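You operate a simulated robot arm through the tools that you are given. There is no shell and no other tool. Be economical: measure what you need, move in short steps, check, and stop when the job is done.

You are at the controls of a simulated robot arm. One attempt, no reset.

## Task
Check the green band cup with the test strip and give it the doses that the colour card names.
Fine: test strip back in the strip tube; cup on the green ring of the neutral doser; wait for the strip's colour.
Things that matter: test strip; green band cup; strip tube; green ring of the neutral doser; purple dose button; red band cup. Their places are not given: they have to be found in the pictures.

It is judged by the outcome, as a careful person would: the job done as asked, and still so three seconds after it is handed in. It fails if anything else is knocked over, pushed out of place, dropped, spilled or broken.

## Robot
A 7-joint arm with a two-finger parallel gripper, fixed in place. Base frame: the origin is at the foot of the arm, x ahead of it, y to its left, z up; the work surface is at about z = 0. Readings come in m, degrees, newtons and seconds.
With the tool pointing down near the work surface it reaches from about 0.22 to 0.58 m from the base axis. Its first joint turns from -66.0 to 66.0 degrees. Payload 2.5 kg.
The TCP is the grasp point between the finger pads, 0.023 m short of the fingertips. In the tool frame z runs along the fingers and y along their closing line. Largest opening 0.094 m; finger width 0.038, thickness 0.01; the body of the gripper, 0.054 by 0.096 m, starts 0.039 m behind the TCP.
Orientation is that of the tool frame in the base frame, as [roll, pitch, yaw] about the fixed x, y, z axes, in that order (R = Rz(yaw) Ry(pitch) Rx(roll)). With the fingers straight down and closing along the base's y, the tool's x points along the base's -x, its y along +y and its z along -z.

## Interface
- The arm moves only by the tool drive_tool. Its argument "commands" is a list of rows, each an object (a shift or turn left out is 0, a gripper value left out holds the last) with "delta_pos": the shift along the tool's x, y, z in units of 30 mm (1.0 is 30 mm), a list of three; "dr": the turn, a rotation vector about the tool's x, y, z in units of 8 degrees (1.0 is 8 degrees), a list of three; "hand": the finger opening in m, from 0 to 0.094. In form: [{"delta_pos": [tx, ty, tz], "dr": [ax, ay, az], "hand": hand}, ...]. A call has 1 to 20 rows; each row shifts and turns the commanded pose from where the row before left it, along the tool's axes as they then stand. A call with a number of a shift or a turn outside -1 to 1 is refused whole. Each row takes 0.2 s and may step no farther than 0.05 m and 8.6 degrees from the row before; otherwise, or with a gripper value out of range, the whole call is refused. Where a pose cannot be reached the arm comes as near as it can. A force on the tool above 40 N (or 10 N above the force at the start of the call, whichever is more), or a blocked arm, ends the call early, and 0.2 s more pass. The fingers move at their own pace (about 0.108 m/s each) and stop on an object; they squeeze with about 27 N. The grip force told is the motor's: it shows also when the fingers shut on nothing. Time passes only in rows, and 0.2 s behind the last, so rows that do not move let the fingers close. The reply holds the time, the measured pose of the TCP, the force on the tool along the base axes, the opening and the grip force, in the units named above and with some noise, and new pictures: "pictures" is both (left out), scene, wrist or none.
- Cameras (640 x 400 px; columns grow to the right, rows downward): "scene" is fixed at [0.1181, -0.4061, 0.5425]; the picture's right is [0.85, -0.53, 0.00], its down [-0.30, -0.48, -0.82] and it looks along [0.44, 0.69, -0.57] (base axes); focal length 262 px, centre (320, 200). "wrist" rides on the gripper at [-0.039, 0, -0.044] in the tool frame; the picture's right is [0.00, -1.00, 0.00], its down [0.97, 0.00, -0.24] and it looks along [0.24, 0.00, 0.97] (tool axes); focal length 218 px, centre (320, 200).
- pixel_to_xyz(camera, pixels): for up to 12 pixels [column, row] of the newest picture of that camera ("zoom" is the newest enlarged one), the place [x, y, z] in the base frame of the surface seen there, good to about 0.003 m. It takes no simulated time.
- zoom(camera, box): a new picture of the part [left, top, right, bottom] of that camera's present view, enlarged. It takes no simulated time.
- finish_job(): hands the job in; it is judged then, once.

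Work in short steps. Measure before you move; look again where a grasp or a placing could have gone wrong, and mend it. You have 80 turns and 120 pictures in all, those below and enlarged ones among them. Open the gripper and draw the arm clear of the work before you hand the job in, unless the task says otherwise; then end with one line.

The tools are called after "Request:" as a command line: name --argument value ..., lists and objects as JSON in quotes. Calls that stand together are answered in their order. drive_tool: Moves the arm, as the interface text tells. Its arguments: {"type":"object","properties":{"commands":{"type":"array","items":{"type":"object","properties":{"delta_pos":{"type":"array","items":{"type":"number"}},"dr":{"type":"array","items":{"type":"number"}},"hand":{"type":"number"}}}},"pictures":{"type":"string","enum":["both","scene","wrist","none"]}},"required":["commands"]} The other tools are called the same way: pixel_to_xyz (camera, pixels) gives the place of the surface under pixels of a picture; zoom (camera, box) takes an enlarged picture of a part of a camera's view; finish_job () hands the job in.

At the start:

```text
time: 0.0
tcp_pos: [0.3985, -0.1229, 0.3999]
tcp_rot: [179.9, 0.0, 179.9]
ft_force: [-0.3, 0.6, 0.6]
width: 0.0943
grasp_force: 0.1
```

scene: 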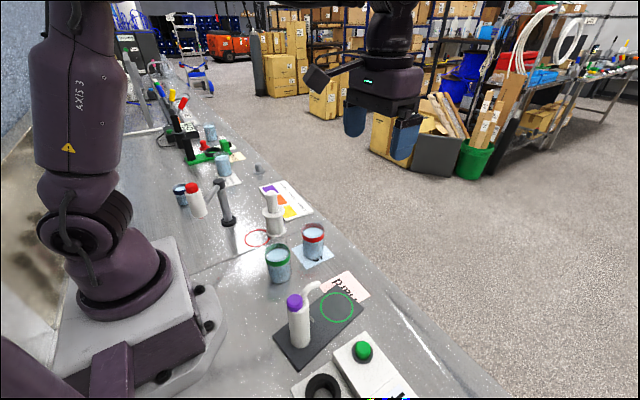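
wrist: 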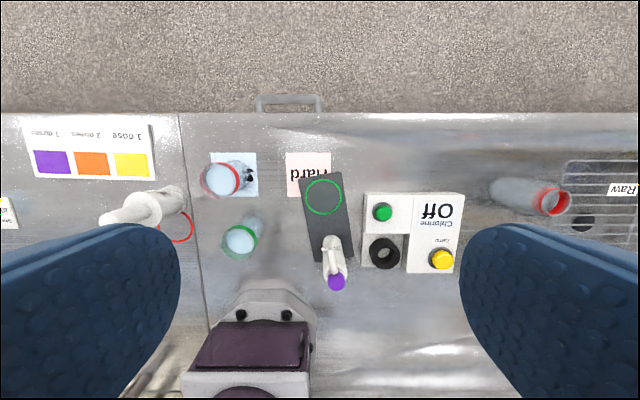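

The wrist view shows a green-ringed doser at (323,197), cups at (240,240) and (222,180), and a card at (90,150). I'll zoom in to find the strip, the tube and what the signs say.

Request:
zoom --camera "wrist" --box '[0, 100, 200, 260]'

Request:
zoom --camera "wrist" --box '[190, 120, 370, 300]'

Request:
zoom --camera "wrist" --box '[350, 140, 640, 300]'

Request:
zoom --camera "scene" --box '[150, 80, 350, 260]'

Request:
zoom --camera "scene" --box '[230, 200, 430, 400]'

```text
2.50 times, centred on (100, 180) of wrist
```

zoom: 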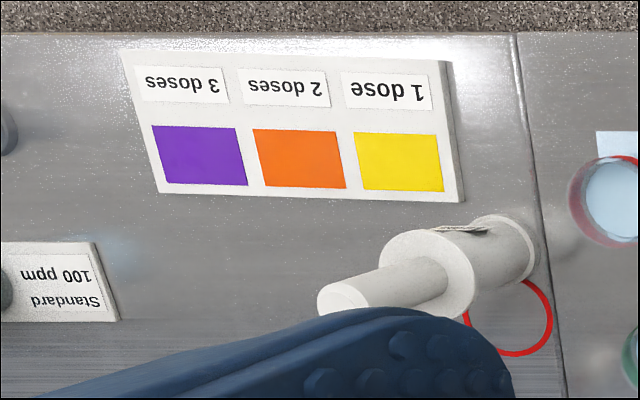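

```text
2.22 times, centred on (280, 210) of wrist
```

zoom: 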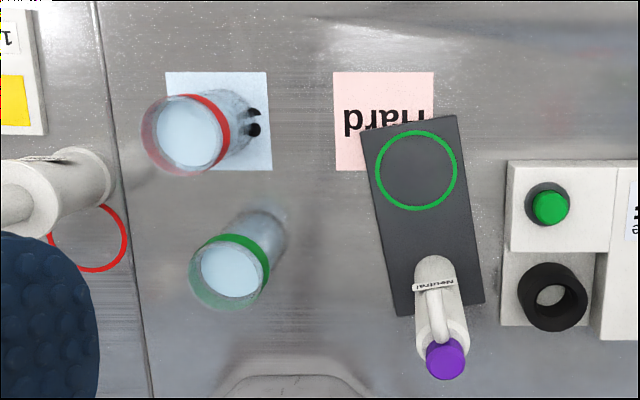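

```text
2.21 times, centred on (495, 220) of wrist
```

zoom: 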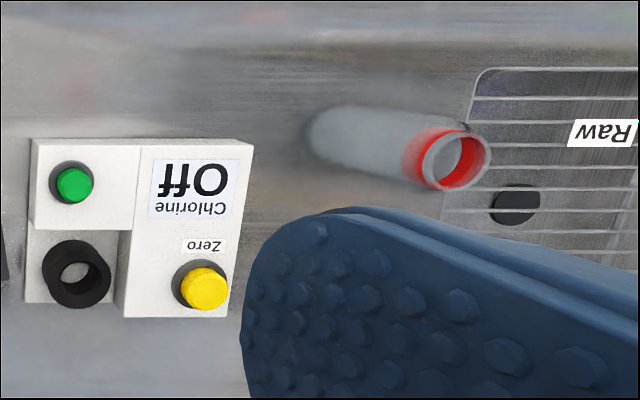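

```text
2.22 times, centred on (250, 170) of scene
```

zoom: 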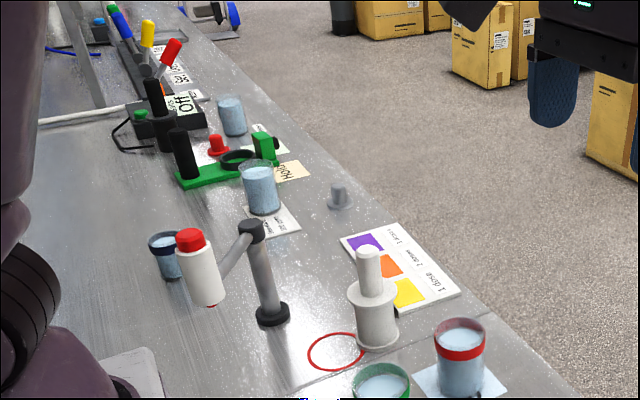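

```text
2.00 times, centred on (330, 300) of scene
```

zoom: 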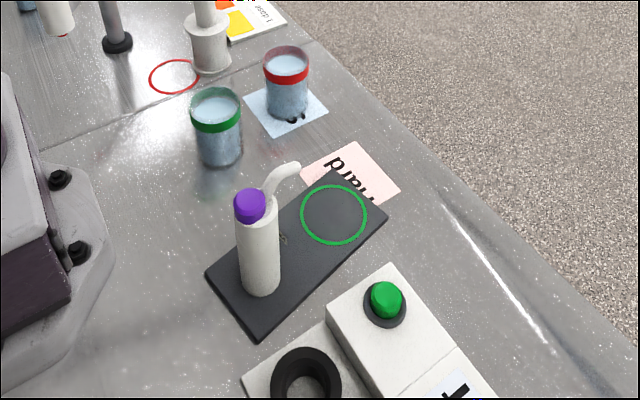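

The white tube with a thinner stem at scene (273,210) is probably the strip tube holding the strip. I'll measure it, the cups and the doser.

Request:
zoom --camera "scene" --box '[235, 175, 345, 285]'

Request:
pixel_to_xyz --camera "scene" --pixels '[[271, 194], [272, 203], [273, 211], [275, 225], [276, 234], [278, 262], [278, 247], [278, 281], [313, 227], [314, 250], [294, 302], [337, 306]]'

Request:
pixel_to_xyz --camera "wrist" --pixels '[[323, 181], [323, 214], [306, 197], [341, 197], [336, 282], [240, 240], [240, 256], [222, 180], [175, 195], [333, 245], [325, 260], [350, 260]]'

```text
3.64 times, centred on (290, 230) of scene
```

zoom: 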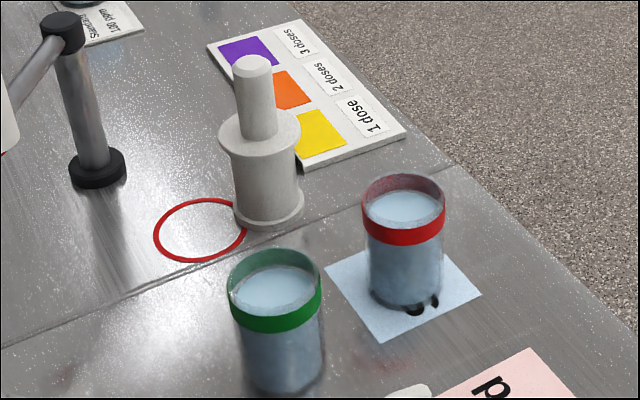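

```text
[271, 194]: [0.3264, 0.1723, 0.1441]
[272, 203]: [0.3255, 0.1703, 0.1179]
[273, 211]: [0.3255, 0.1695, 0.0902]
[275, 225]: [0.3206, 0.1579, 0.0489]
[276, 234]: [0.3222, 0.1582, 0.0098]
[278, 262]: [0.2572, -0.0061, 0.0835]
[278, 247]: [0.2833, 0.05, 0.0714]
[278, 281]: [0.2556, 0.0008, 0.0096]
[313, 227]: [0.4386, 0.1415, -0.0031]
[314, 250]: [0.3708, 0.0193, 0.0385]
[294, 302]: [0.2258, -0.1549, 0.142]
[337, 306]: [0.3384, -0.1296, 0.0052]
```

```text
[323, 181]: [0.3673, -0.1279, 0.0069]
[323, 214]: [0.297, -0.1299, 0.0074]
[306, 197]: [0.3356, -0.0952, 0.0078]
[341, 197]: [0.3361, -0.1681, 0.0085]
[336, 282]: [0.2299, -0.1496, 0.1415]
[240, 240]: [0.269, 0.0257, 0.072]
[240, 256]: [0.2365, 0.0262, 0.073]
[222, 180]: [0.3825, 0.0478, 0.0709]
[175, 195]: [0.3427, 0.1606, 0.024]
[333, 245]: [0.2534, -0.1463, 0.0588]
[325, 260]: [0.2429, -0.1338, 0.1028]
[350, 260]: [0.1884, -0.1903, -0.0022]
```

The stem top is at about (0.328,0.173,0.15), so I'm moving above it at a safe height for a closer wrist view.

Request:
drive_tool --commands '[{"delta_pos": [0.3, 0.95, 0]}, {"delta_pos": [0.3, 0.95, 0]}, {"delta_pos": [0.3, 0.95, 0]}, {"delta_pos": [0.3, 0.95, 0]}, {"delta_pos": [0.3, 0.95, 0]}, {"delta_pos": [0.3, 0.95, 0]}, {"delta_pos": [0.3, 0.95, 0]}, {"delta_pos": [0.2, 1, 0.5]}, {"delta_pos": [0, 1, 0.5]}, {"delta_pos": [0, 1, 0.5]}]'

```text
time: 2.2
tcp_pos: [0.3322, 0.1664, 0.3546]
tcp_rot: [-179.9, 0.0, 179.9]
ft_force: [1.1, 0.3, -0.5]
width: 0.0942
grasp_force: 0.1
```

scene: 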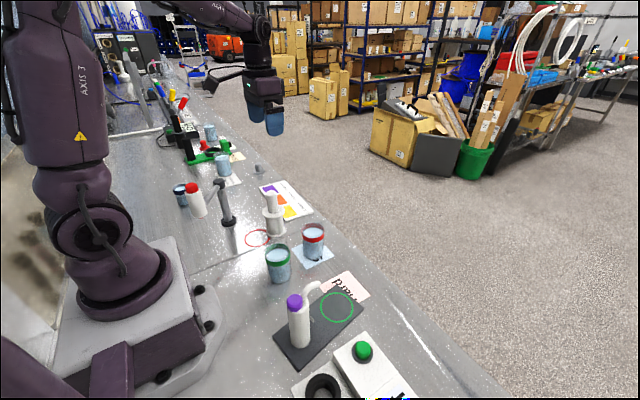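
wrist: 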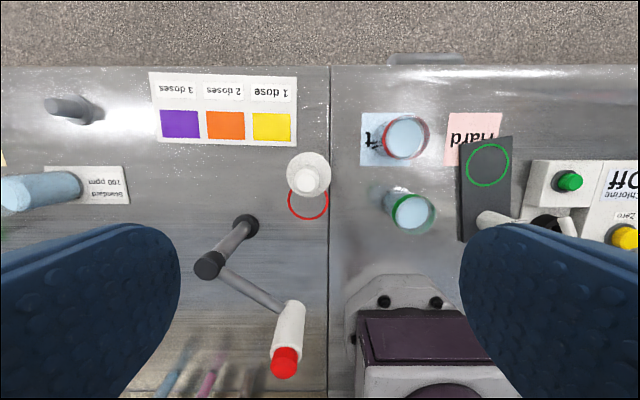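

The tube is at wrist (309,175); I zoom in and measure it.

Request:
zoom --camera "wrist" --box '[260, 130, 360, 230]'

Request:
pixel_to_xyz --camera "wrist" --pixels '[[308, 182], [298, 181], [317, 181], [311, 160], [309, 155], [291, 175], [328, 175], [411, 212], [405, 138], [243, 225]]'

```text
4.00 times, centred on (310, 180) of wrist
```

zoom: 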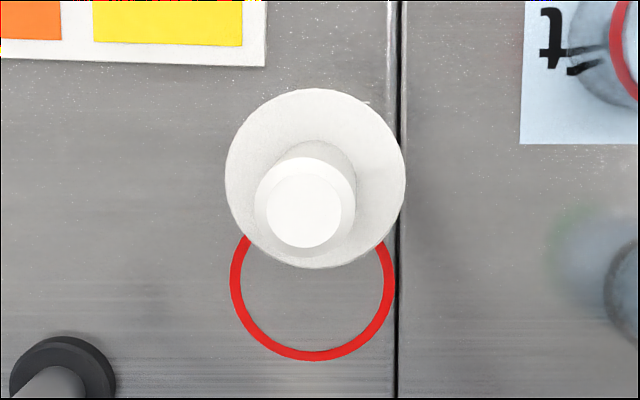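

```text
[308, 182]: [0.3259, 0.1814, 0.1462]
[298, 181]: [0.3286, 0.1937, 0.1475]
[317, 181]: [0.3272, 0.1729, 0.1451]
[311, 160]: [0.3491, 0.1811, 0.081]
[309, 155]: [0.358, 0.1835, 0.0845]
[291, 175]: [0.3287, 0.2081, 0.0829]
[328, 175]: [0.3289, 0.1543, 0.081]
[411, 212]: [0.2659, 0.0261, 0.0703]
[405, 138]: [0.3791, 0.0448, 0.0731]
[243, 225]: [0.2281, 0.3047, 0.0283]
```

The tube's axis is at (0.329,0.182), its stem is about 24 mm across, the top is at 0.147 and the flange at about 0.085. I line up, narrow the hand and go down to z≈0.18.

Request:
drive_tool --commands '[{"delta_pos": [0.1, 0.5, 0.6], "hand": 0.06}, {"delta_pos": [0, 0, 0.9]}, {"delta_pos": [0, 0, 0.9]}, {"delta_pos": [0, 0, 0.9]}, {"delta_pos": [0, 0, 0.9]}, {"delta_pos": [0, 0, 0.9]}, {"delta_pos": [0, 0, 0.6]}, {}]'

```text
time: 4.0
tcp_pos: [0.3261, 0.1812, 0.1861]
tcp_rot: [-179.9, 0.0, -180.0]
ft_force: [0.8, -0.6, -0.3]
width: 0.0601
grasp_force: 0.0
```

scene: 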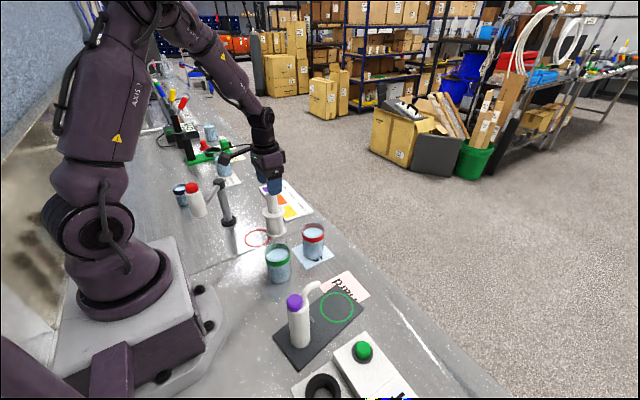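
wrist: 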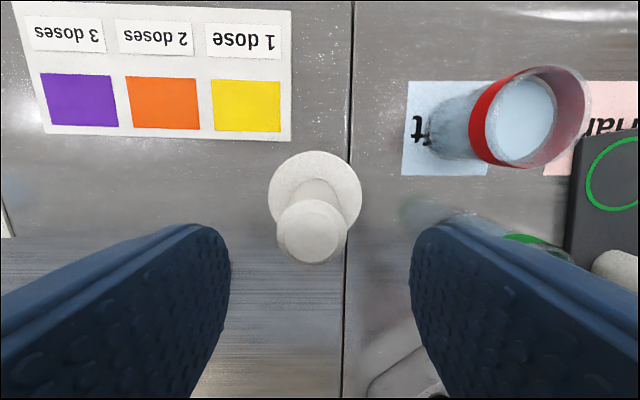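

The stem top is at wrist (310,232), slightly left of centre; I measure it once more.

Request:
pixel_to_xyz --camera "wrist" --pixels '[[310, 232], [280, 232], [340, 232], [310, 205], [310, 262], [275, 190], [360, 190]]'

```text
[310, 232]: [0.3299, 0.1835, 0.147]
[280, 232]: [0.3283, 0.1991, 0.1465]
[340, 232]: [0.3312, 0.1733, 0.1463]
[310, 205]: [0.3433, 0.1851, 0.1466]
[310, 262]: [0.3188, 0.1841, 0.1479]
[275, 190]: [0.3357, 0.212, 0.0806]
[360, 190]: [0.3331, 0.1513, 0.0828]
```

The stem centre is at about (0.331,0.184), so I shift by (+0.004,+0.003), go down to z≈0.12 and close.

Request:
drive_tool --commands '[{"delta_pos": [-0.15, 0.1, 0.5]}, {"delta_pos": [0, 0, 0.6]}, {"delta_pos": [0, 0, 0.6]}, {"delta_pos": [0, 0, 0.5]}, {}, {"hand": 0.01}, {"hand": 0.01}, {"hand": 0.01}, {"hand": 0.01}]'

```text
time: 6.0
tcp_pos: [0.3298, 0.1827, 0.1183]
tcp_rot: [-180.0, 0.0, 180.0]
ft_force: [0.0, 0.0, -0.4]
width: 0.0288
grasp_force: 27.4
```

scene: 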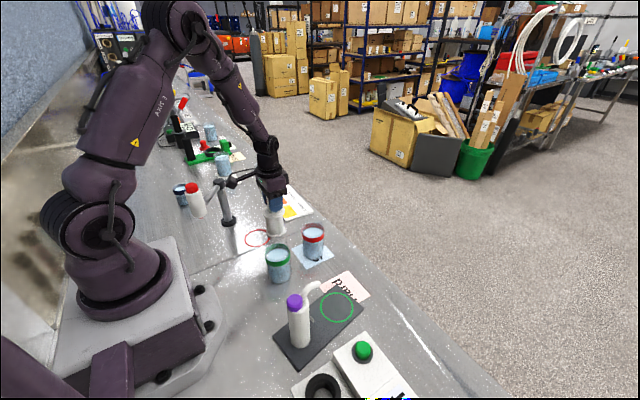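
wrist: 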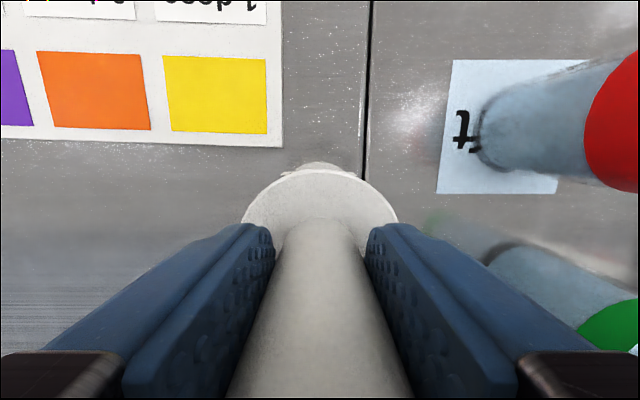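

The stem is gripped (0.0288 m, 27 N). I lift slowly by 60 mm to see whether only the strip comes up.

Request:
drive_tool --commands '[{"delta_pos": [0, 0, -0.4]}, {"delta_pos": [0, 0, -0.4]}, {"delta_pos": [0, 0, -0.4]}, {"delta_pos": [0, 0, -0.4]}, {"delta_pos": [0, 0, -0.4]}]'

Request:
zoom --camera "scene" --box '[220, 140, 340, 260]'

```text
time: 7.2
tcp_pos: [0.3304, 0.1856, 0.1768]
tcp_rot: [180.0, 0.0, 180.0]
ft_force: [-0.4, -0.6, 0.1]
width: 0.0287
grasp_force: 26.8
```

scene: 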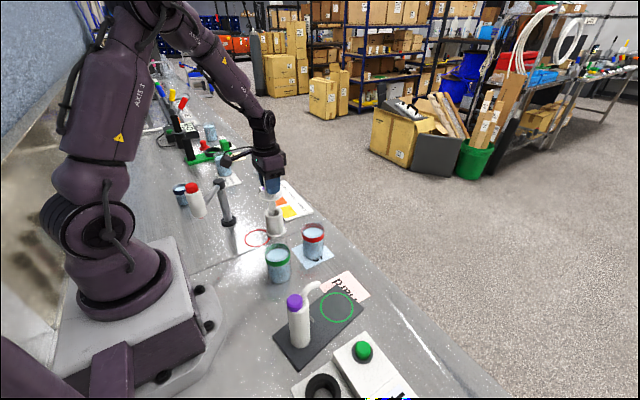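
wrist: 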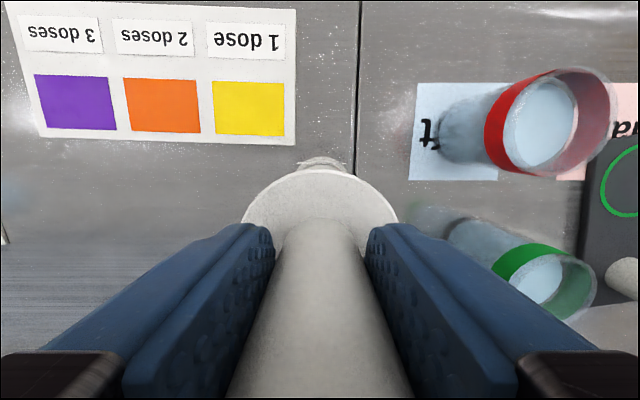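

```text
3.33 times, centred on (280, 200) of scene
```

zoom: 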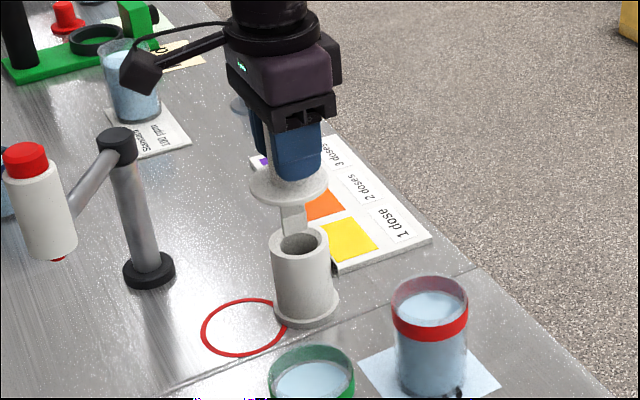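

Only the strip came out, with a flange on its handle. I lift further to see its whole length.

Request:
drive_tool --commands '[{"delta_pos": [0, 0, -0.8]}, {"delta_pos": [0, 0, -0.8]}, {"delta_pos": [0, 0, -0.8]}, {"delta_pos": [0, 0, -0.8]}]' --pictures "scene"

Request:
zoom --camera "scene" --box '[220, 140, 340, 260]'

```text
time: 8.2
tcp_pos: [0.3314, 0.1847, 0.2742]
tcp_rot: [180.0, -0.1, -180.0]
ft_force: [0.2, -0.6, -0.4]
width: 0.0288
grasp_force: 27.3
```

scene: 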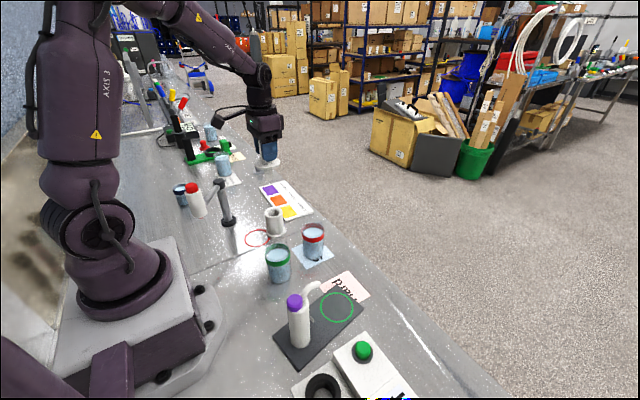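

```text
3.33 times, centred on (280, 200) of scene
```

zoom: 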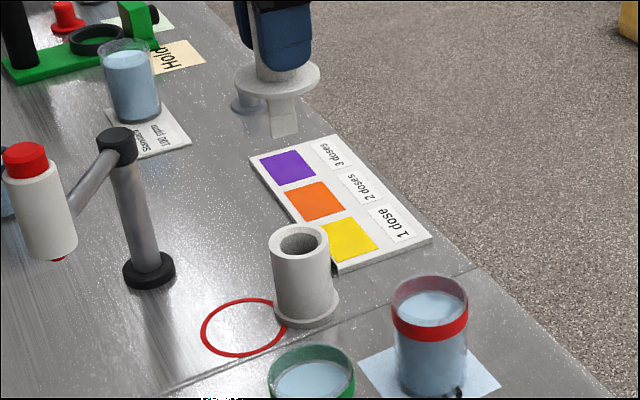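

The full strip is visible below the flange at zoom (283,115). I measure the tip, the tube rim and the green cup's rim.

Request:
pixel_to_xyz --camera "zoom" --pixels '[[283, 132], [284, 105], [277, 80], [274, 240], [325, 240], [300, 233], [312, 350], [312, 380], [272, 380], [352, 378], [430, 300], [430, 320]]'

Request:
zoom --camera "scene" --box '[250, 235, 310, 295]'

```text
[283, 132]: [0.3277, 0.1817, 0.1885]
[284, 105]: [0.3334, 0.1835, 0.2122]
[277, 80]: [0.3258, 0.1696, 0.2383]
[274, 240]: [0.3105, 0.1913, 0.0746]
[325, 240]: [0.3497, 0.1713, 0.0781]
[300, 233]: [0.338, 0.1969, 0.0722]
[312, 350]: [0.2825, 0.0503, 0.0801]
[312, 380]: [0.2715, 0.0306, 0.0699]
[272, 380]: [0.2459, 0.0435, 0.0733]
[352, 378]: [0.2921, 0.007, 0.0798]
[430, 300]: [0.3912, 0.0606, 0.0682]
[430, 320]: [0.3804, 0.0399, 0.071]
```

```text
6.67 times, centred on (280, 265) of scene
```

zoom: 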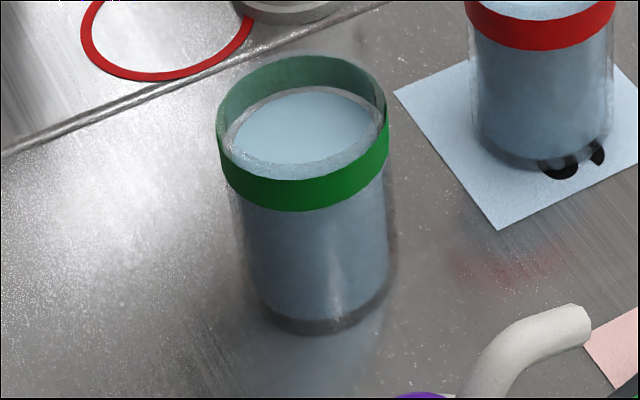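

The strip tip hangs about 87 mm below the TCP. I measure the green cup's rim and body more precisely.

Request:
pixel_to_xyz --camera "zoom" --pixels '[[218, 135], [388, 105], [300, 54], [304, 180], [309, 208], [304, 130], [235, 130], [370, 120], [310, 250], [315, 300], [250, 260], [384, 250]]'

```text
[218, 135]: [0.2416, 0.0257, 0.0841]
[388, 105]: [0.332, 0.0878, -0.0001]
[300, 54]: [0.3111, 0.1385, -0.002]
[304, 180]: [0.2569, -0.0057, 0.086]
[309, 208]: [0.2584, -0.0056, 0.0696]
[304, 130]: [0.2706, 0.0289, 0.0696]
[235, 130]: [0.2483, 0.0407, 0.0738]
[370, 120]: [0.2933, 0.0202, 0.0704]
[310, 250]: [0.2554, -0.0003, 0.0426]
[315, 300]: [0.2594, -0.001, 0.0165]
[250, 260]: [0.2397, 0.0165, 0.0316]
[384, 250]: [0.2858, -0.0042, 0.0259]
```

The cup's axis is at about (0.271,0.026), its rim at 0.087 and the water at 0.070. I move across at height, then look.

Request:
drive_tool --commands '[{"delta_pos": [0.33, -0.88, 0]}, {"delta_pos": [0.33, -0.88, 0]}, {"delta_pos": [0.33, -0.88, 0]}, {"delta_pos": [0.33, -0.88, 0]}, {"delta_pos": [0.33, -0.88, 0]}, {"delta_pos": [0.35, -0.88, 0]}, {"delta_pos": [0, 0, 0.8]}, {"delta_pos": [0, 0, 0.7]}, {}]'

Request:
zoom --camera "scene" --box '[230, 190, 330, 290]'

```text
time: 10.2
tcp_pos: [0.27, 0.0252, 0.2299]
tcp_rot: [-180.0, -0.1, 180.0]
ft_force: [-0.8, 0.1, -0.6]
width: 0.0287
grasp_force: 27.1
```

scene: 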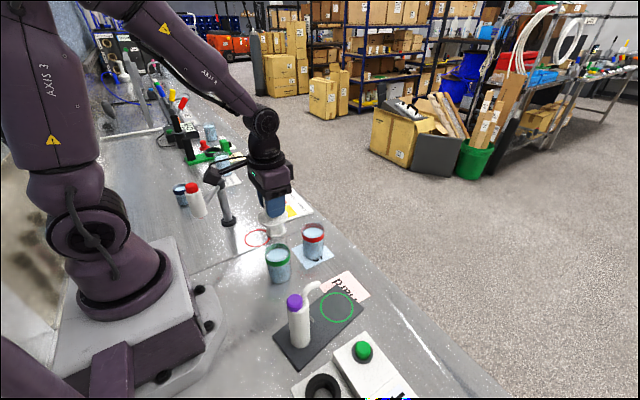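
wrist: 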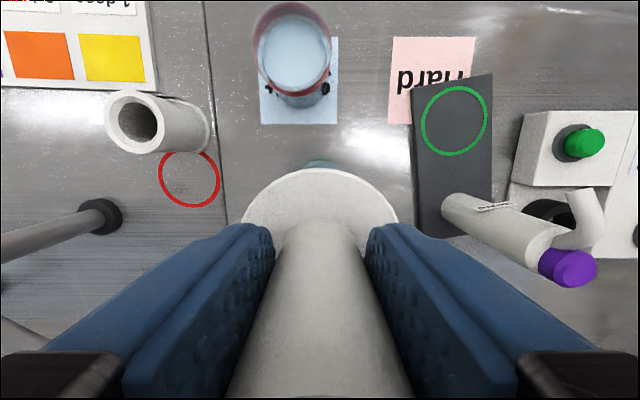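

```text
4.00 times, centred on (280, 240) of scene
```

zoom: 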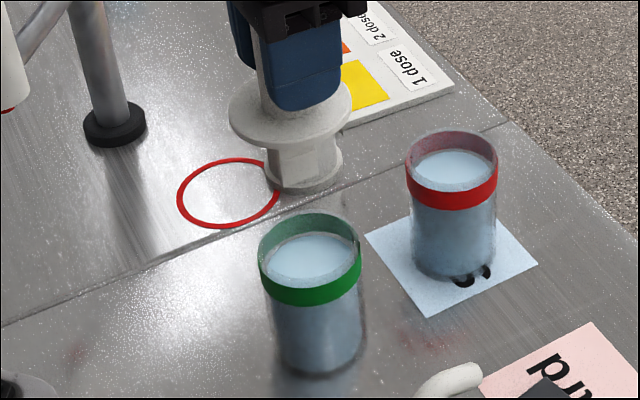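

The strip hangs above the green cup and is aligned. I lower it to TCP z≈0.133, which puts the tip at about 0.046.

Request:
drive_tool --commands '[{"delta_pos": [0, 0, 0.6]}, {"delta_pos": [0, 0, 0.6]}, {"delta_pos": [0, 0, 0.6]}, {"delta_pos": [0, 0, 0.5]}, {"delta_pos": [0, 0, 0.5]}, {"delta_pos": [0, 0, 0.4]}, {}]' --pictures "none"

Request:
zoom --camera "scene" --box '[230, 190, 330, 290]'

```text
time: 11.8
tcp_pos: [0.2706, 0.0259, 0.1329]
tcp_rot: [-180.0, 0.0, 180.0]
ft_force: [-1.0, 0.4, -0.2]
width: 0.0289
grasp_force: 27.5
```

```text
4.00 times, centred on (280, 240) of scene
```

zoom: 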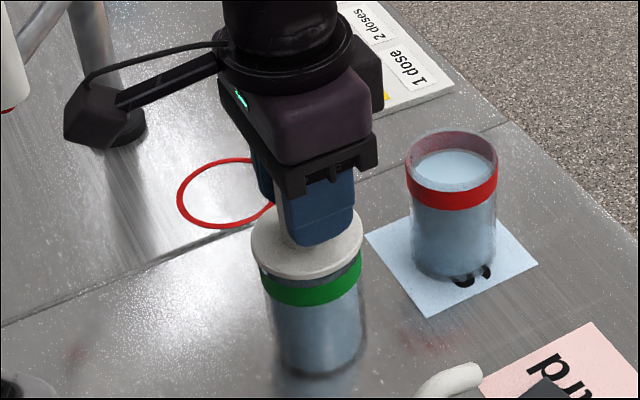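

The strip is in the water with the flange just over the rim. I hold for 2 s, then lift it and look at its colour.

Request:
drive_tool --commands '[{}, {}, {}, {}, {}, {}, {}, {}, {}, {}, {"delta_pos": [0, 0, -0.5]}, {"delta_pos": [0, 0, -0.5]}, {"delta_pos": [0, 0, -0.6]}, {"delta_pos": [0, 0, -0.8]}, {"delta_pos": [0, 0, -0.8]}, {"delta_pos": [0, 0, -0.8]}, {"delta_pos": [0, 0, -0.8]}]' --pictures "none"

Request:
zoom --camera "scene" --box '[220, 150, 340, 270]'

```text
time: 15.4
tcp_pos: [0.272, 0.0271, 0.2768]
tcp_rot: [180.0, 0.1, -180.0]
ft_force: [-0.1, -0.4, 0.0]
width: 0.0286
grasp_force: 26.9
```

```text
3.33 times, centred on (280, 210) of scene
```

zoom: 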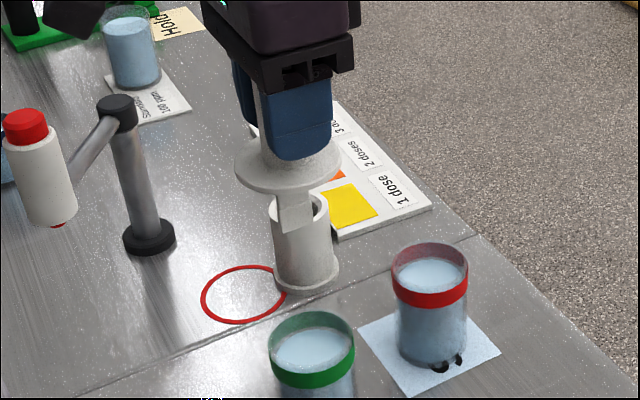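

The strip is still white. I wait a few seconds more in the air and look again.

Request:
drive_tool --commands '[{}, {}, {}, {}, {}, {}, {}, {}, {}, {}, {}, {}, {}, {}, {}, {}, {}, {}, {}, {}]' --pictures "none"

Request:
zoom --camera "scene" --box '[250, 180, 310, 240]'

```text
time: 19.6
tcp_pos: [0.272, 0.0265, 0.2765]
tcp_rot: [180.0, 0.0, 180.0]
ft_force: [-0.1, 0.5, -0.6]
width: 0.029
grasp_force: 26.4
```

```text
6.67 times, centred on (280, 210) of scene
```

zoom: 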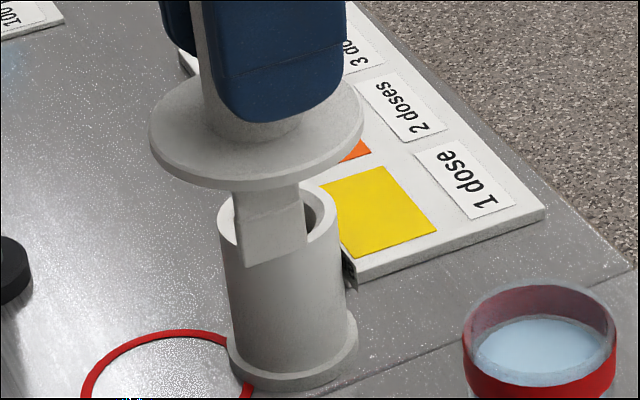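

The pad is at the tip and still uncoloured. I wait 4 s more.

Request:
drive_tool --commands '[{}, {}, {}, {}, {}, {}, {}, {}, {}, {}, {}, {}, {}, {}, {}, {}, {}, {}, {}, {}]' --pictures "none"

Request:
zoom --camera "scene" --box '[250, 180, 310, 240]'

```text
time: 23.8
tcp_pos: [0.2709, 0.0271, 0.2771]
tcp_rot: [180.0, 0.1, 180.0]
ft_force: [-0.5, 0.3, 0.1]
width: 0.0288
grasp_force: 27.1
```

```text
6.67 times, centred on (280, 210) of scene
```

zoom: 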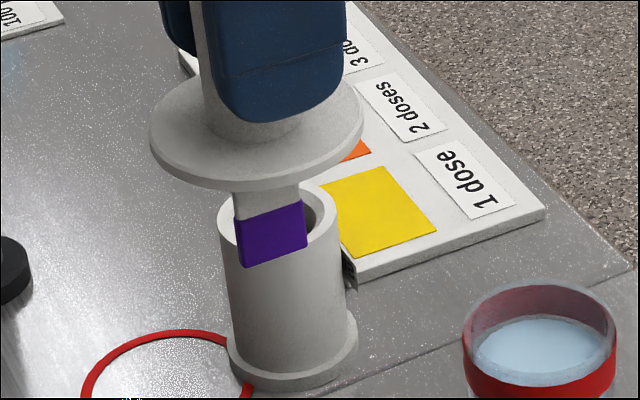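

The pad is purple, which the card gives as 3 doses. I reverse the path to the tube and stop above it to check.

Request:
drive_tool --commands '[{"delta_pos": [-0.33, 0.88, 0]}, {"delta_pos": [-0.33, 0.88, 0]}, {"delta_pos": [-0.33, 0.88, 0]}, {"delta_pos": [-0.33, 0.88, 0]}, {"delta_pos": [-0.33, 0.88, 0]}, {"delta_pos": [-0.35, 0.88, 0]}, {"delta_pos": [0, 0, 0.8]}, {"delta_pos": [0, 0, 0.8]}, {"delta_pos": [0, 0, 0.8]}, {}, {}]' --pictures "none"

Request:
zoom --camera "scene" --box '[240, 170, 310, 240]'

```text
time: 26.2
tcp_pos: [0.3326, 0.1867, 0.2055]
tcp_rot: [-180.0, 0.0, 180.0]
ft_force: [-0.7, -0.6, -0.3]
width: 0.0287
grasp_force: 27.1
```

```text
5.71 times, centred on (275, 205) of scene
```

zoom: 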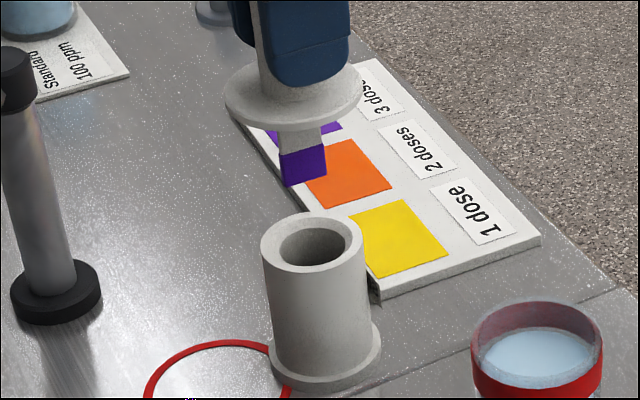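

The strip is still purple and sits over the tube mouth. I lower it the same amount it was lifted, in gentle steps.

Request:
drive_tool --commands '[{"delta_pos": [0, 0, 0.5]}, {"delta_pos": [0, 0, 0.5]}, {"delta_pos": [0, 0, 0.5]}, {"delta_pos": [0, 0, 0.5]}, {"delta_pos": [0, 0, 0.4]}, {"delta_pos": [0, 0, 0.3]}, {"delta_pos": [0, 0, 0.15]}, {}, {}]'

Request:
zoom --camera "scene" --box '[240, 170, 310, 240]'

```text
time: 28.2
tcp_pos: [0.3331, 0.1843, 0.1208]
tcp_rot: [180.0, 0.0, -180.0]
ft_force: [0.2, 0.9, 0.0]
width: 0.0289
grasp_force: 27.4
```

scene: 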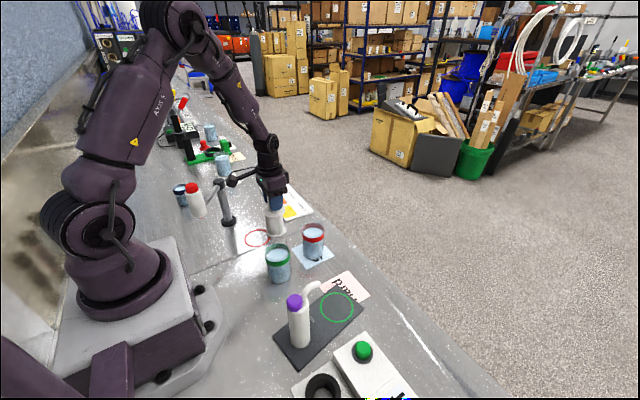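
wrist: 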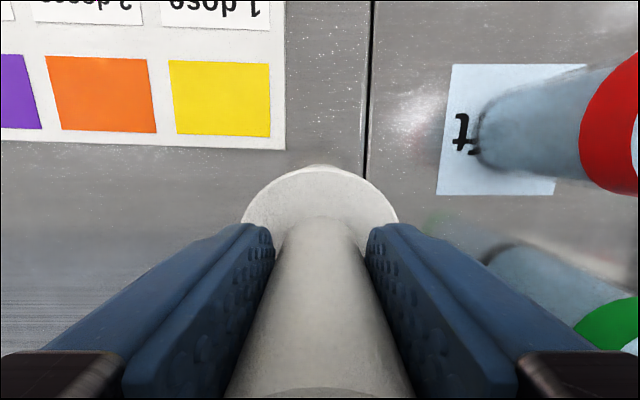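

```text
5.71 times, centred on (275, 205) of scene
```

zoom: 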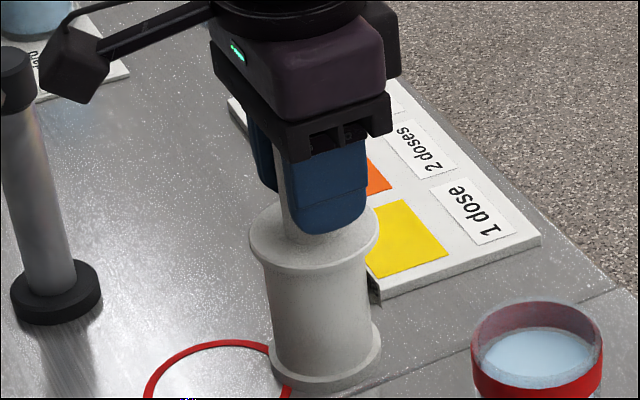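

It is seated or within a millimetre of it. I lower a touch more, then open to 0.055 and draw up.

Request:
drive_tool --commands '[{"delta_pos": [0, 0, 0.04]}, {}, {"hand": 0.04}, {"hand": 0.055}, {}, {"delta_pos": [0, 0, -0.5]}, {"delta_pos": [0, 0, -0.8]}, {"delta_pos": [0, 0, -0.9]}, {"delta_pos": [0, 0, -0.9]}, {"delta_pos": [0, 0, -0.9]}]'

Request:
zoom --camera "scene" --box '[240, 170, 310, 240]'

```text
time: 30.4
tcp_pos: [0.3305, 0.1833, 0.2393]
tcp_rot: [180.0, 0.0, -179.9]
ft_force: [-0.2, -0.1, 0.5]
width: 0.055
grasp_force: 0.1
```

scene: 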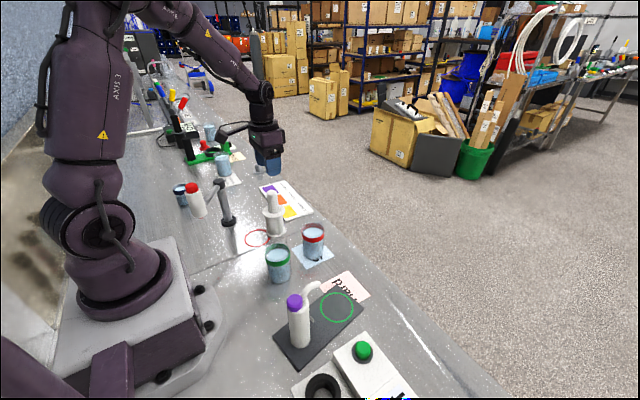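
wrist: 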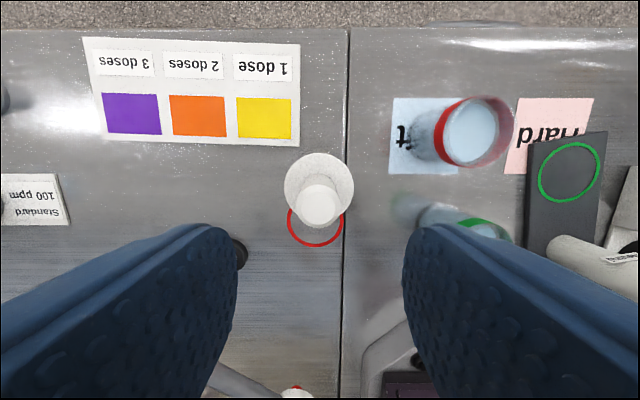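

```text
5.71 times, centred on (275, 205) of scene
```

zoom: 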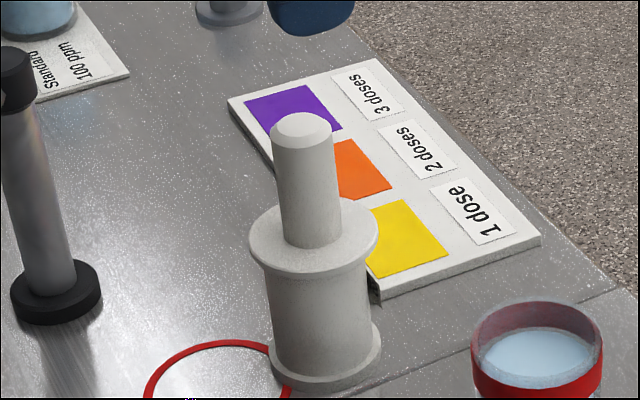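

The strip is back in its tube. Now I check the doser's spout height and the gripper's stub before planning the cup move.

Request:
zoom --camera "scene" --box '[260, 260, 380, 380]'

Request:
pixel_to_xyz --camera "scene" --pixels '[[317, 285], [310, 288], [304, 294], [233, 130], [222, 137], [262, 138], [207, 287], [140, 300], [150, 255], [110, 200], [266, 160], [277, 170]]'

```text
3.33 times, centred on (320, 320) of scene
```

zoom: 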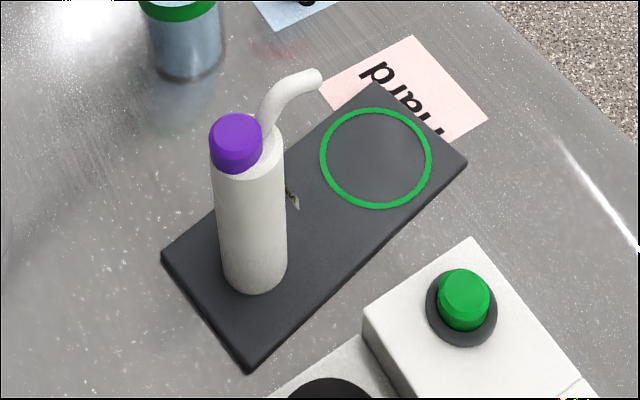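

```text
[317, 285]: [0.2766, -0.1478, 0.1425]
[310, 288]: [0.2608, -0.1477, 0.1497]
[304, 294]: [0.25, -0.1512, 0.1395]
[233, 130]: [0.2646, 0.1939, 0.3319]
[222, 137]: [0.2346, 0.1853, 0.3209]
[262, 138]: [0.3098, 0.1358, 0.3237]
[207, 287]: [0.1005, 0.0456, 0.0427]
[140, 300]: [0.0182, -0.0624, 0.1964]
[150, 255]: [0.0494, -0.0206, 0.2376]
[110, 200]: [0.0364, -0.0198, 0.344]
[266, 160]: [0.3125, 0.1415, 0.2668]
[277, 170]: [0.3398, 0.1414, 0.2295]
```

Relative to the TCP, the stub box is about 0.11 m toward tool +x and 0.08 m up, so at the ring it would hit the doser. Turning the tool about 25° avoids that. I measure the spout tip and ring edges precisely first.

Request:
pixel_to_xyz --camera "zoom" --pixels '[[317, 78], [312, 73], [315, 85], [300, 78], [322, 157], [430, 158], [375, 110], [378, 206], [237, 122], [225, 130], [250, 128], [375, 157]]'

Request:
pixel_to_xyz --camera "wrist" --pixels '[[541, 178], [599, 170], [572, 145], [566, 201], [485, 232], [470, 135]]'

```text
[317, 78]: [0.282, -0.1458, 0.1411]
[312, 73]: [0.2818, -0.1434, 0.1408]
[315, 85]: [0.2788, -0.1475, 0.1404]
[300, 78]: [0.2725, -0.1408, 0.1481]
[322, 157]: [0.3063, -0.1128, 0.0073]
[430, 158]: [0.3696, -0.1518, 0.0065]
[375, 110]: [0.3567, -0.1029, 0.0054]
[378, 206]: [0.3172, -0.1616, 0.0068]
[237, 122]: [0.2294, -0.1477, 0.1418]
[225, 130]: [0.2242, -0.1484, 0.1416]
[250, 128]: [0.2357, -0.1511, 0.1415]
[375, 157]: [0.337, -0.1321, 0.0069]
```

```text
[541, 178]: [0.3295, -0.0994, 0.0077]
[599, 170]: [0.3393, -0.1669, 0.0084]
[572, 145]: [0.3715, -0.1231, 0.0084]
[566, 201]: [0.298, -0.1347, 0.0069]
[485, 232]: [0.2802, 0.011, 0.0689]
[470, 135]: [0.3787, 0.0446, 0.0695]
```

The ring centre is (0.337,-0.132) and the spout tip is at x≈0.285. I move above the green cup, open the hand and turn the tool 25°.

Request:
drive_tool --commands '[{"delta_pos": [0.33, -0.88, 0]}, {"delta_pos": [0.33, -0.88, 0]}, {"delta_pos": [0.33, -0.88, 0], "hand": 0.094}, {"delta_pos": [0.33, -0.88, 0]}, {"delta_pos": [0.33, -0.88, 0]}, {"delta_pos": [0.35, -0.88, 0]}, {"dr": [0, 0, 0.78]}, {"dr": [0, 0, 0.78]}, {"dr": [0, 0, 0.78]}, {"dr": [0, 0, 0.78]}, {}]'

```text
time: 32.8
tcp_pos: [0.2709, 0.0252, 0.239]
tcp_rot: [180.0, 0.0, 155.0]
ft_force: [0.0, 0.1, 0.0]
width: 0.0941
grasp_force: 0.1
```

scene: 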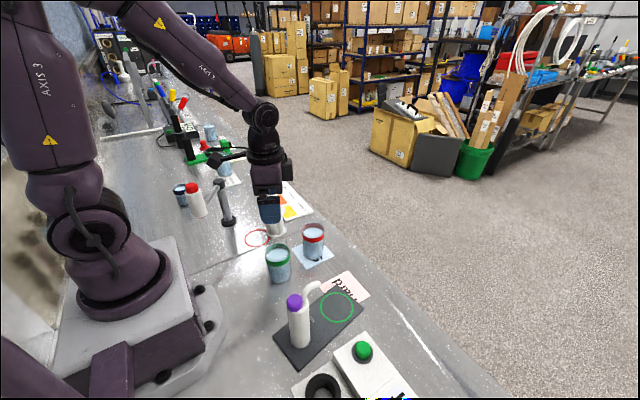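
wrist: 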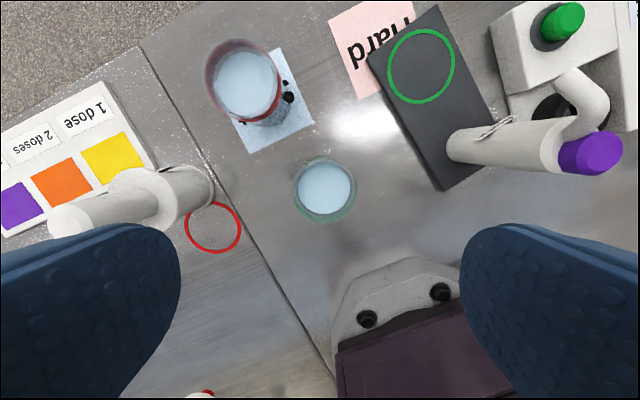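

The green cup is directly below at wrist (325,189). I measure it once more from above.

Request:
pixel_to_xyz --camera "wrist" --pixels '[[325, 188], [300, 190], [350, 188], [325, 165], [325, 212], [295, 190], [356, 187], [325, 157], [325, 220]]'

Request:
zoom --camera "wrist" --box '[280, 145, 370, 235]'

```text
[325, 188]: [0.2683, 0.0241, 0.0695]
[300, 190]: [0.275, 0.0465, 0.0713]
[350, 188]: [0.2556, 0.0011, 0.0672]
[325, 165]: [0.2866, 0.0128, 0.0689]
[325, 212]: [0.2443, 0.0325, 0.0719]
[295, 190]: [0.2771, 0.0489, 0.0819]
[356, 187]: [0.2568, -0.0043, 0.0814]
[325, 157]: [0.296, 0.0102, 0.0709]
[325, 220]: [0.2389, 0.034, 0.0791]
```

```text
4.44 times, centred on (325, 190) of wrist
```

zoom: 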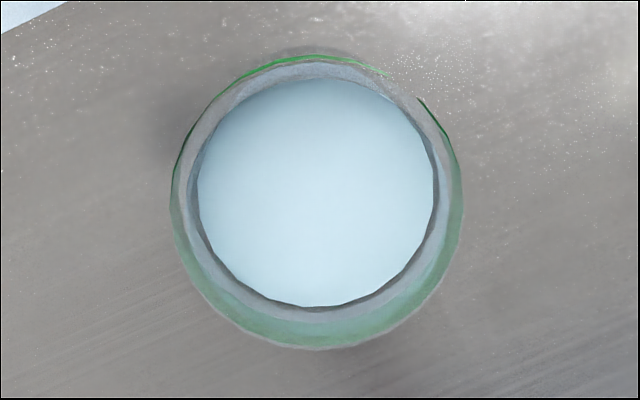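

The cup centre is about (0.268,0.023) with a rim of about 62 mm. I trim the alignment and lower to TCP z≈0.062.

Request:
drive_tool --commands '[{"delta_pos": [0.07, -0.09, 0.7]}, {"delta_pos": [0, 0, 0.9]}, {"delta_pos": [0, 0, 0.9]}, {"delta_pos": [0, 0, 0.9]}, {"delta_pos": [0, 0, 0.9]}, {"delta_pos": [0, 0, 0.8]}, {"delta_pos": [0, 0, 0.5]}, {"delta_pos": [0, 0, 0.3]}, {}]'

Request:
zoom --camera "scene" --box '[200, 180, 340, 320]'

```text
time: 34.8
tcp_pos: [0.2677, 0.0239, 0.0613]
tcp_rot: [179.9, 0.0, 155.1]
ft_force: [-0.5, 0.1, -0.9]
width: 0.0939
grasp_force: 0.0
```

scene: 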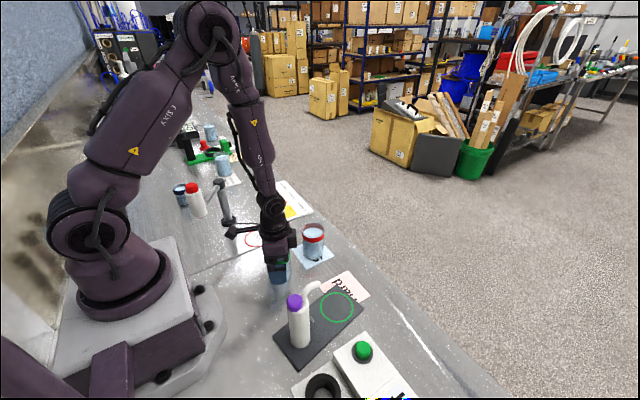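
wrist: 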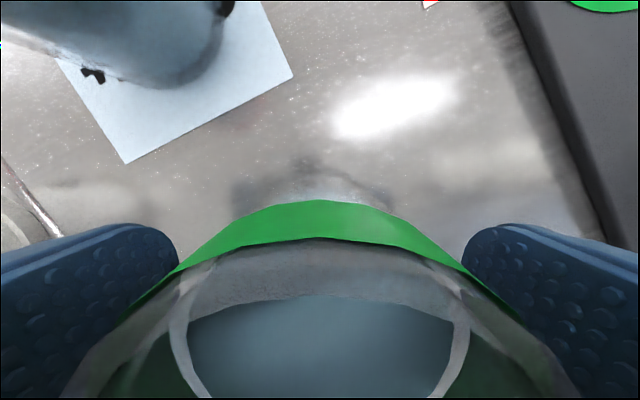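

```text
2.86 times, centred on (270, 250) of scene
```

zoom: 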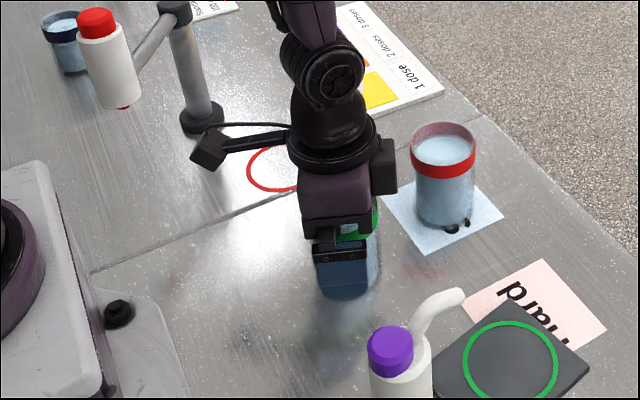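

The cup is centred between the pads. I close gently.

Request:
drive_tool --commands '[{"hand": 0.08}, {"hand": 0.072}, {"hand": 0.066}, {"hand": 0.06}, {"hand": 0.055}, {"hand": 0.055}, {"hand": 0.055}]' --pictures "wrist"

```text
time: 36.4
tcp_pos: [0.2681, 0.0228, 0.0629]
tcp_rot: [-180.0, 0.0, 155.0]
ft_force: [0.7, 0.0, -0.1]
width: 0.0666
grasp_force: 26.8
```

wrist: 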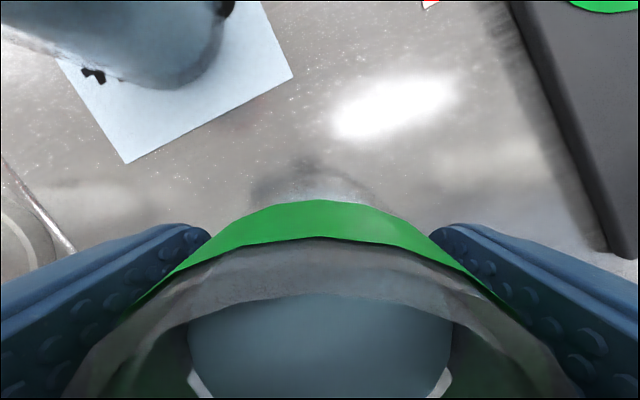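

The cup is held at 0.0666 m. I lift it gently 75 mm and carry it slowly toward the ring.

Request:
drive_tool --commands '[{"delta_pos": [0, 0, -0.1]}, {"delta_pos": [0, 0, -0.25]}, {"delta_pos": [0, 0, -0.4]}, {"delta_pos": [0, 0, -0.5]}, {"delta_pos": [0, 0, -0.5]}, {"delta_pos": [0, 0, -0.4]}, {"delta_pos": [0, 0, -0.25]}, {"delta_pos": [0, 0, -0.1]}, {}]'

Request:
zoom --camera "scene" --box '[200, 180, 340, 320]'

```text
time: 38.4
tcp_pos: [0.2689, 0.0243, 0.1357]
tcp_rot: [180.0, -0.1, 155.0]
ft_force: [0.6, 0.6, -1.4]
width: 0.0665
grasp_force: 27.3
```

scene: 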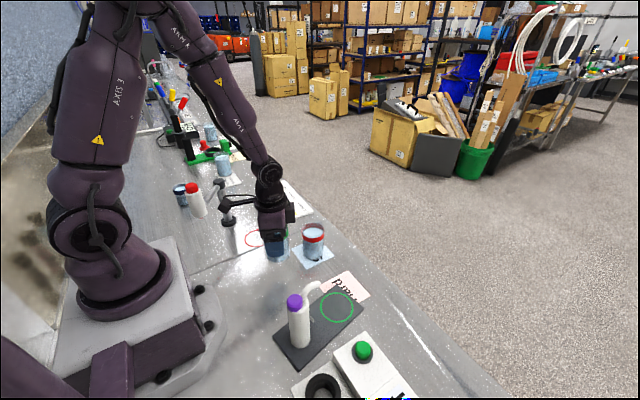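
wrist: 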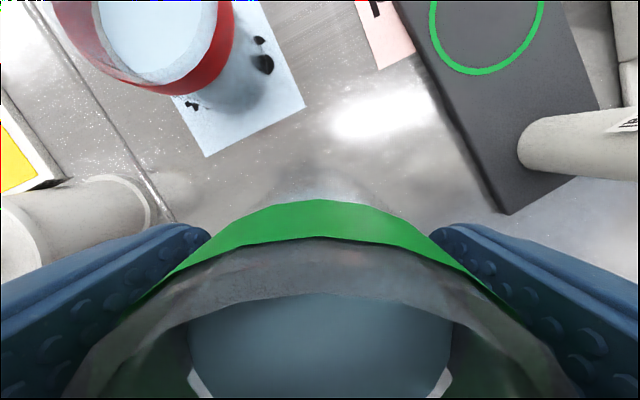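

```text
2.86 times, centred on (270, 250) of scene
```

zoom: 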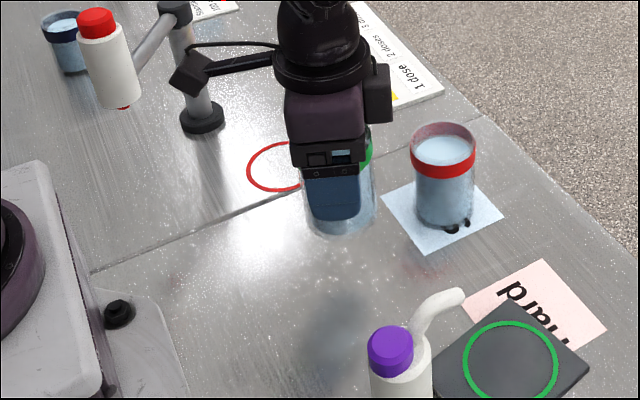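

The cup is up and level. I carry it slowly along the diagonal to above the ring.

Request:
drive_tool --commands '[{"delta_pos": [-0.1, -0.086, 0]}, {"delta_pos": [-0.2, -0.172, 0]}, {"delta_pos": [-0.3, -0.26, 0]}, {"delta_pos": [-0.4, -0.345, 0]}, {"delta_pos": [-0.4, -0.345, 0]}, {"delta_pos": [-0.4, -0.345, 0]}, {"delta_pos": [-0.4, -0.345, 0]}, {"delta_pos": [-0.4, -0.345, 0]}, {"delta_pos": [-0.4, -0.345, 0]}, {"delta_pos": [-0.4, -0.345, 0]}, {"delta_pos": [-0.3, -0.26, 0]}, {"delta_pos": [-0.3, -0.26, 0]}, {"delta_pos": [-0.17, -0.17, 0]}, {"delta_pos": [-0.1, -0.09, 0]}, {}, {}]'

Request:
zoom --camera "scene" --box '[250, 210, 390, 350]'

```text
time: 41.8
tcp_pos: [0.3378, -0.1309, 0.1366]
tcp_rot: [-180.0, 0.0, 155.0]
ft_force: [0.6, -0.5, -1.1]
width: 0.0664
grasp_force: 27.1
```

scene: 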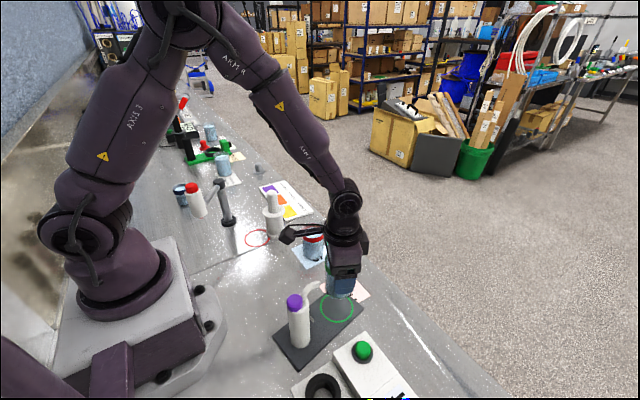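
wrist: 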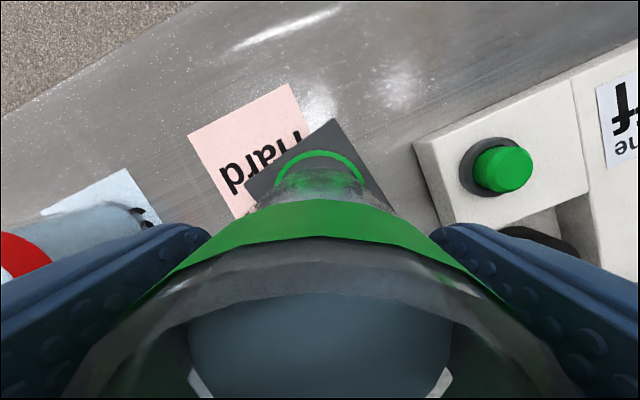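

```text
2.86 times, centred on (320, 280) of scene
```

zoom: 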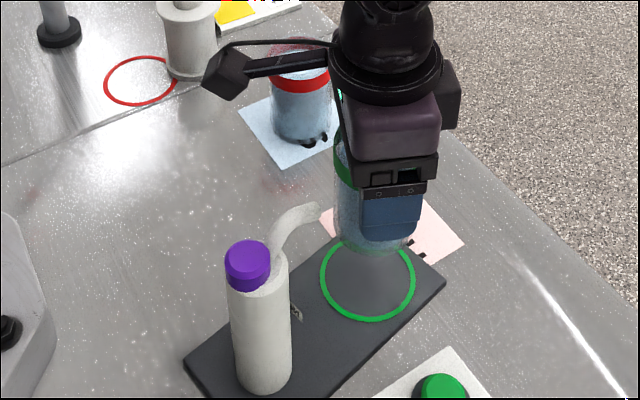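

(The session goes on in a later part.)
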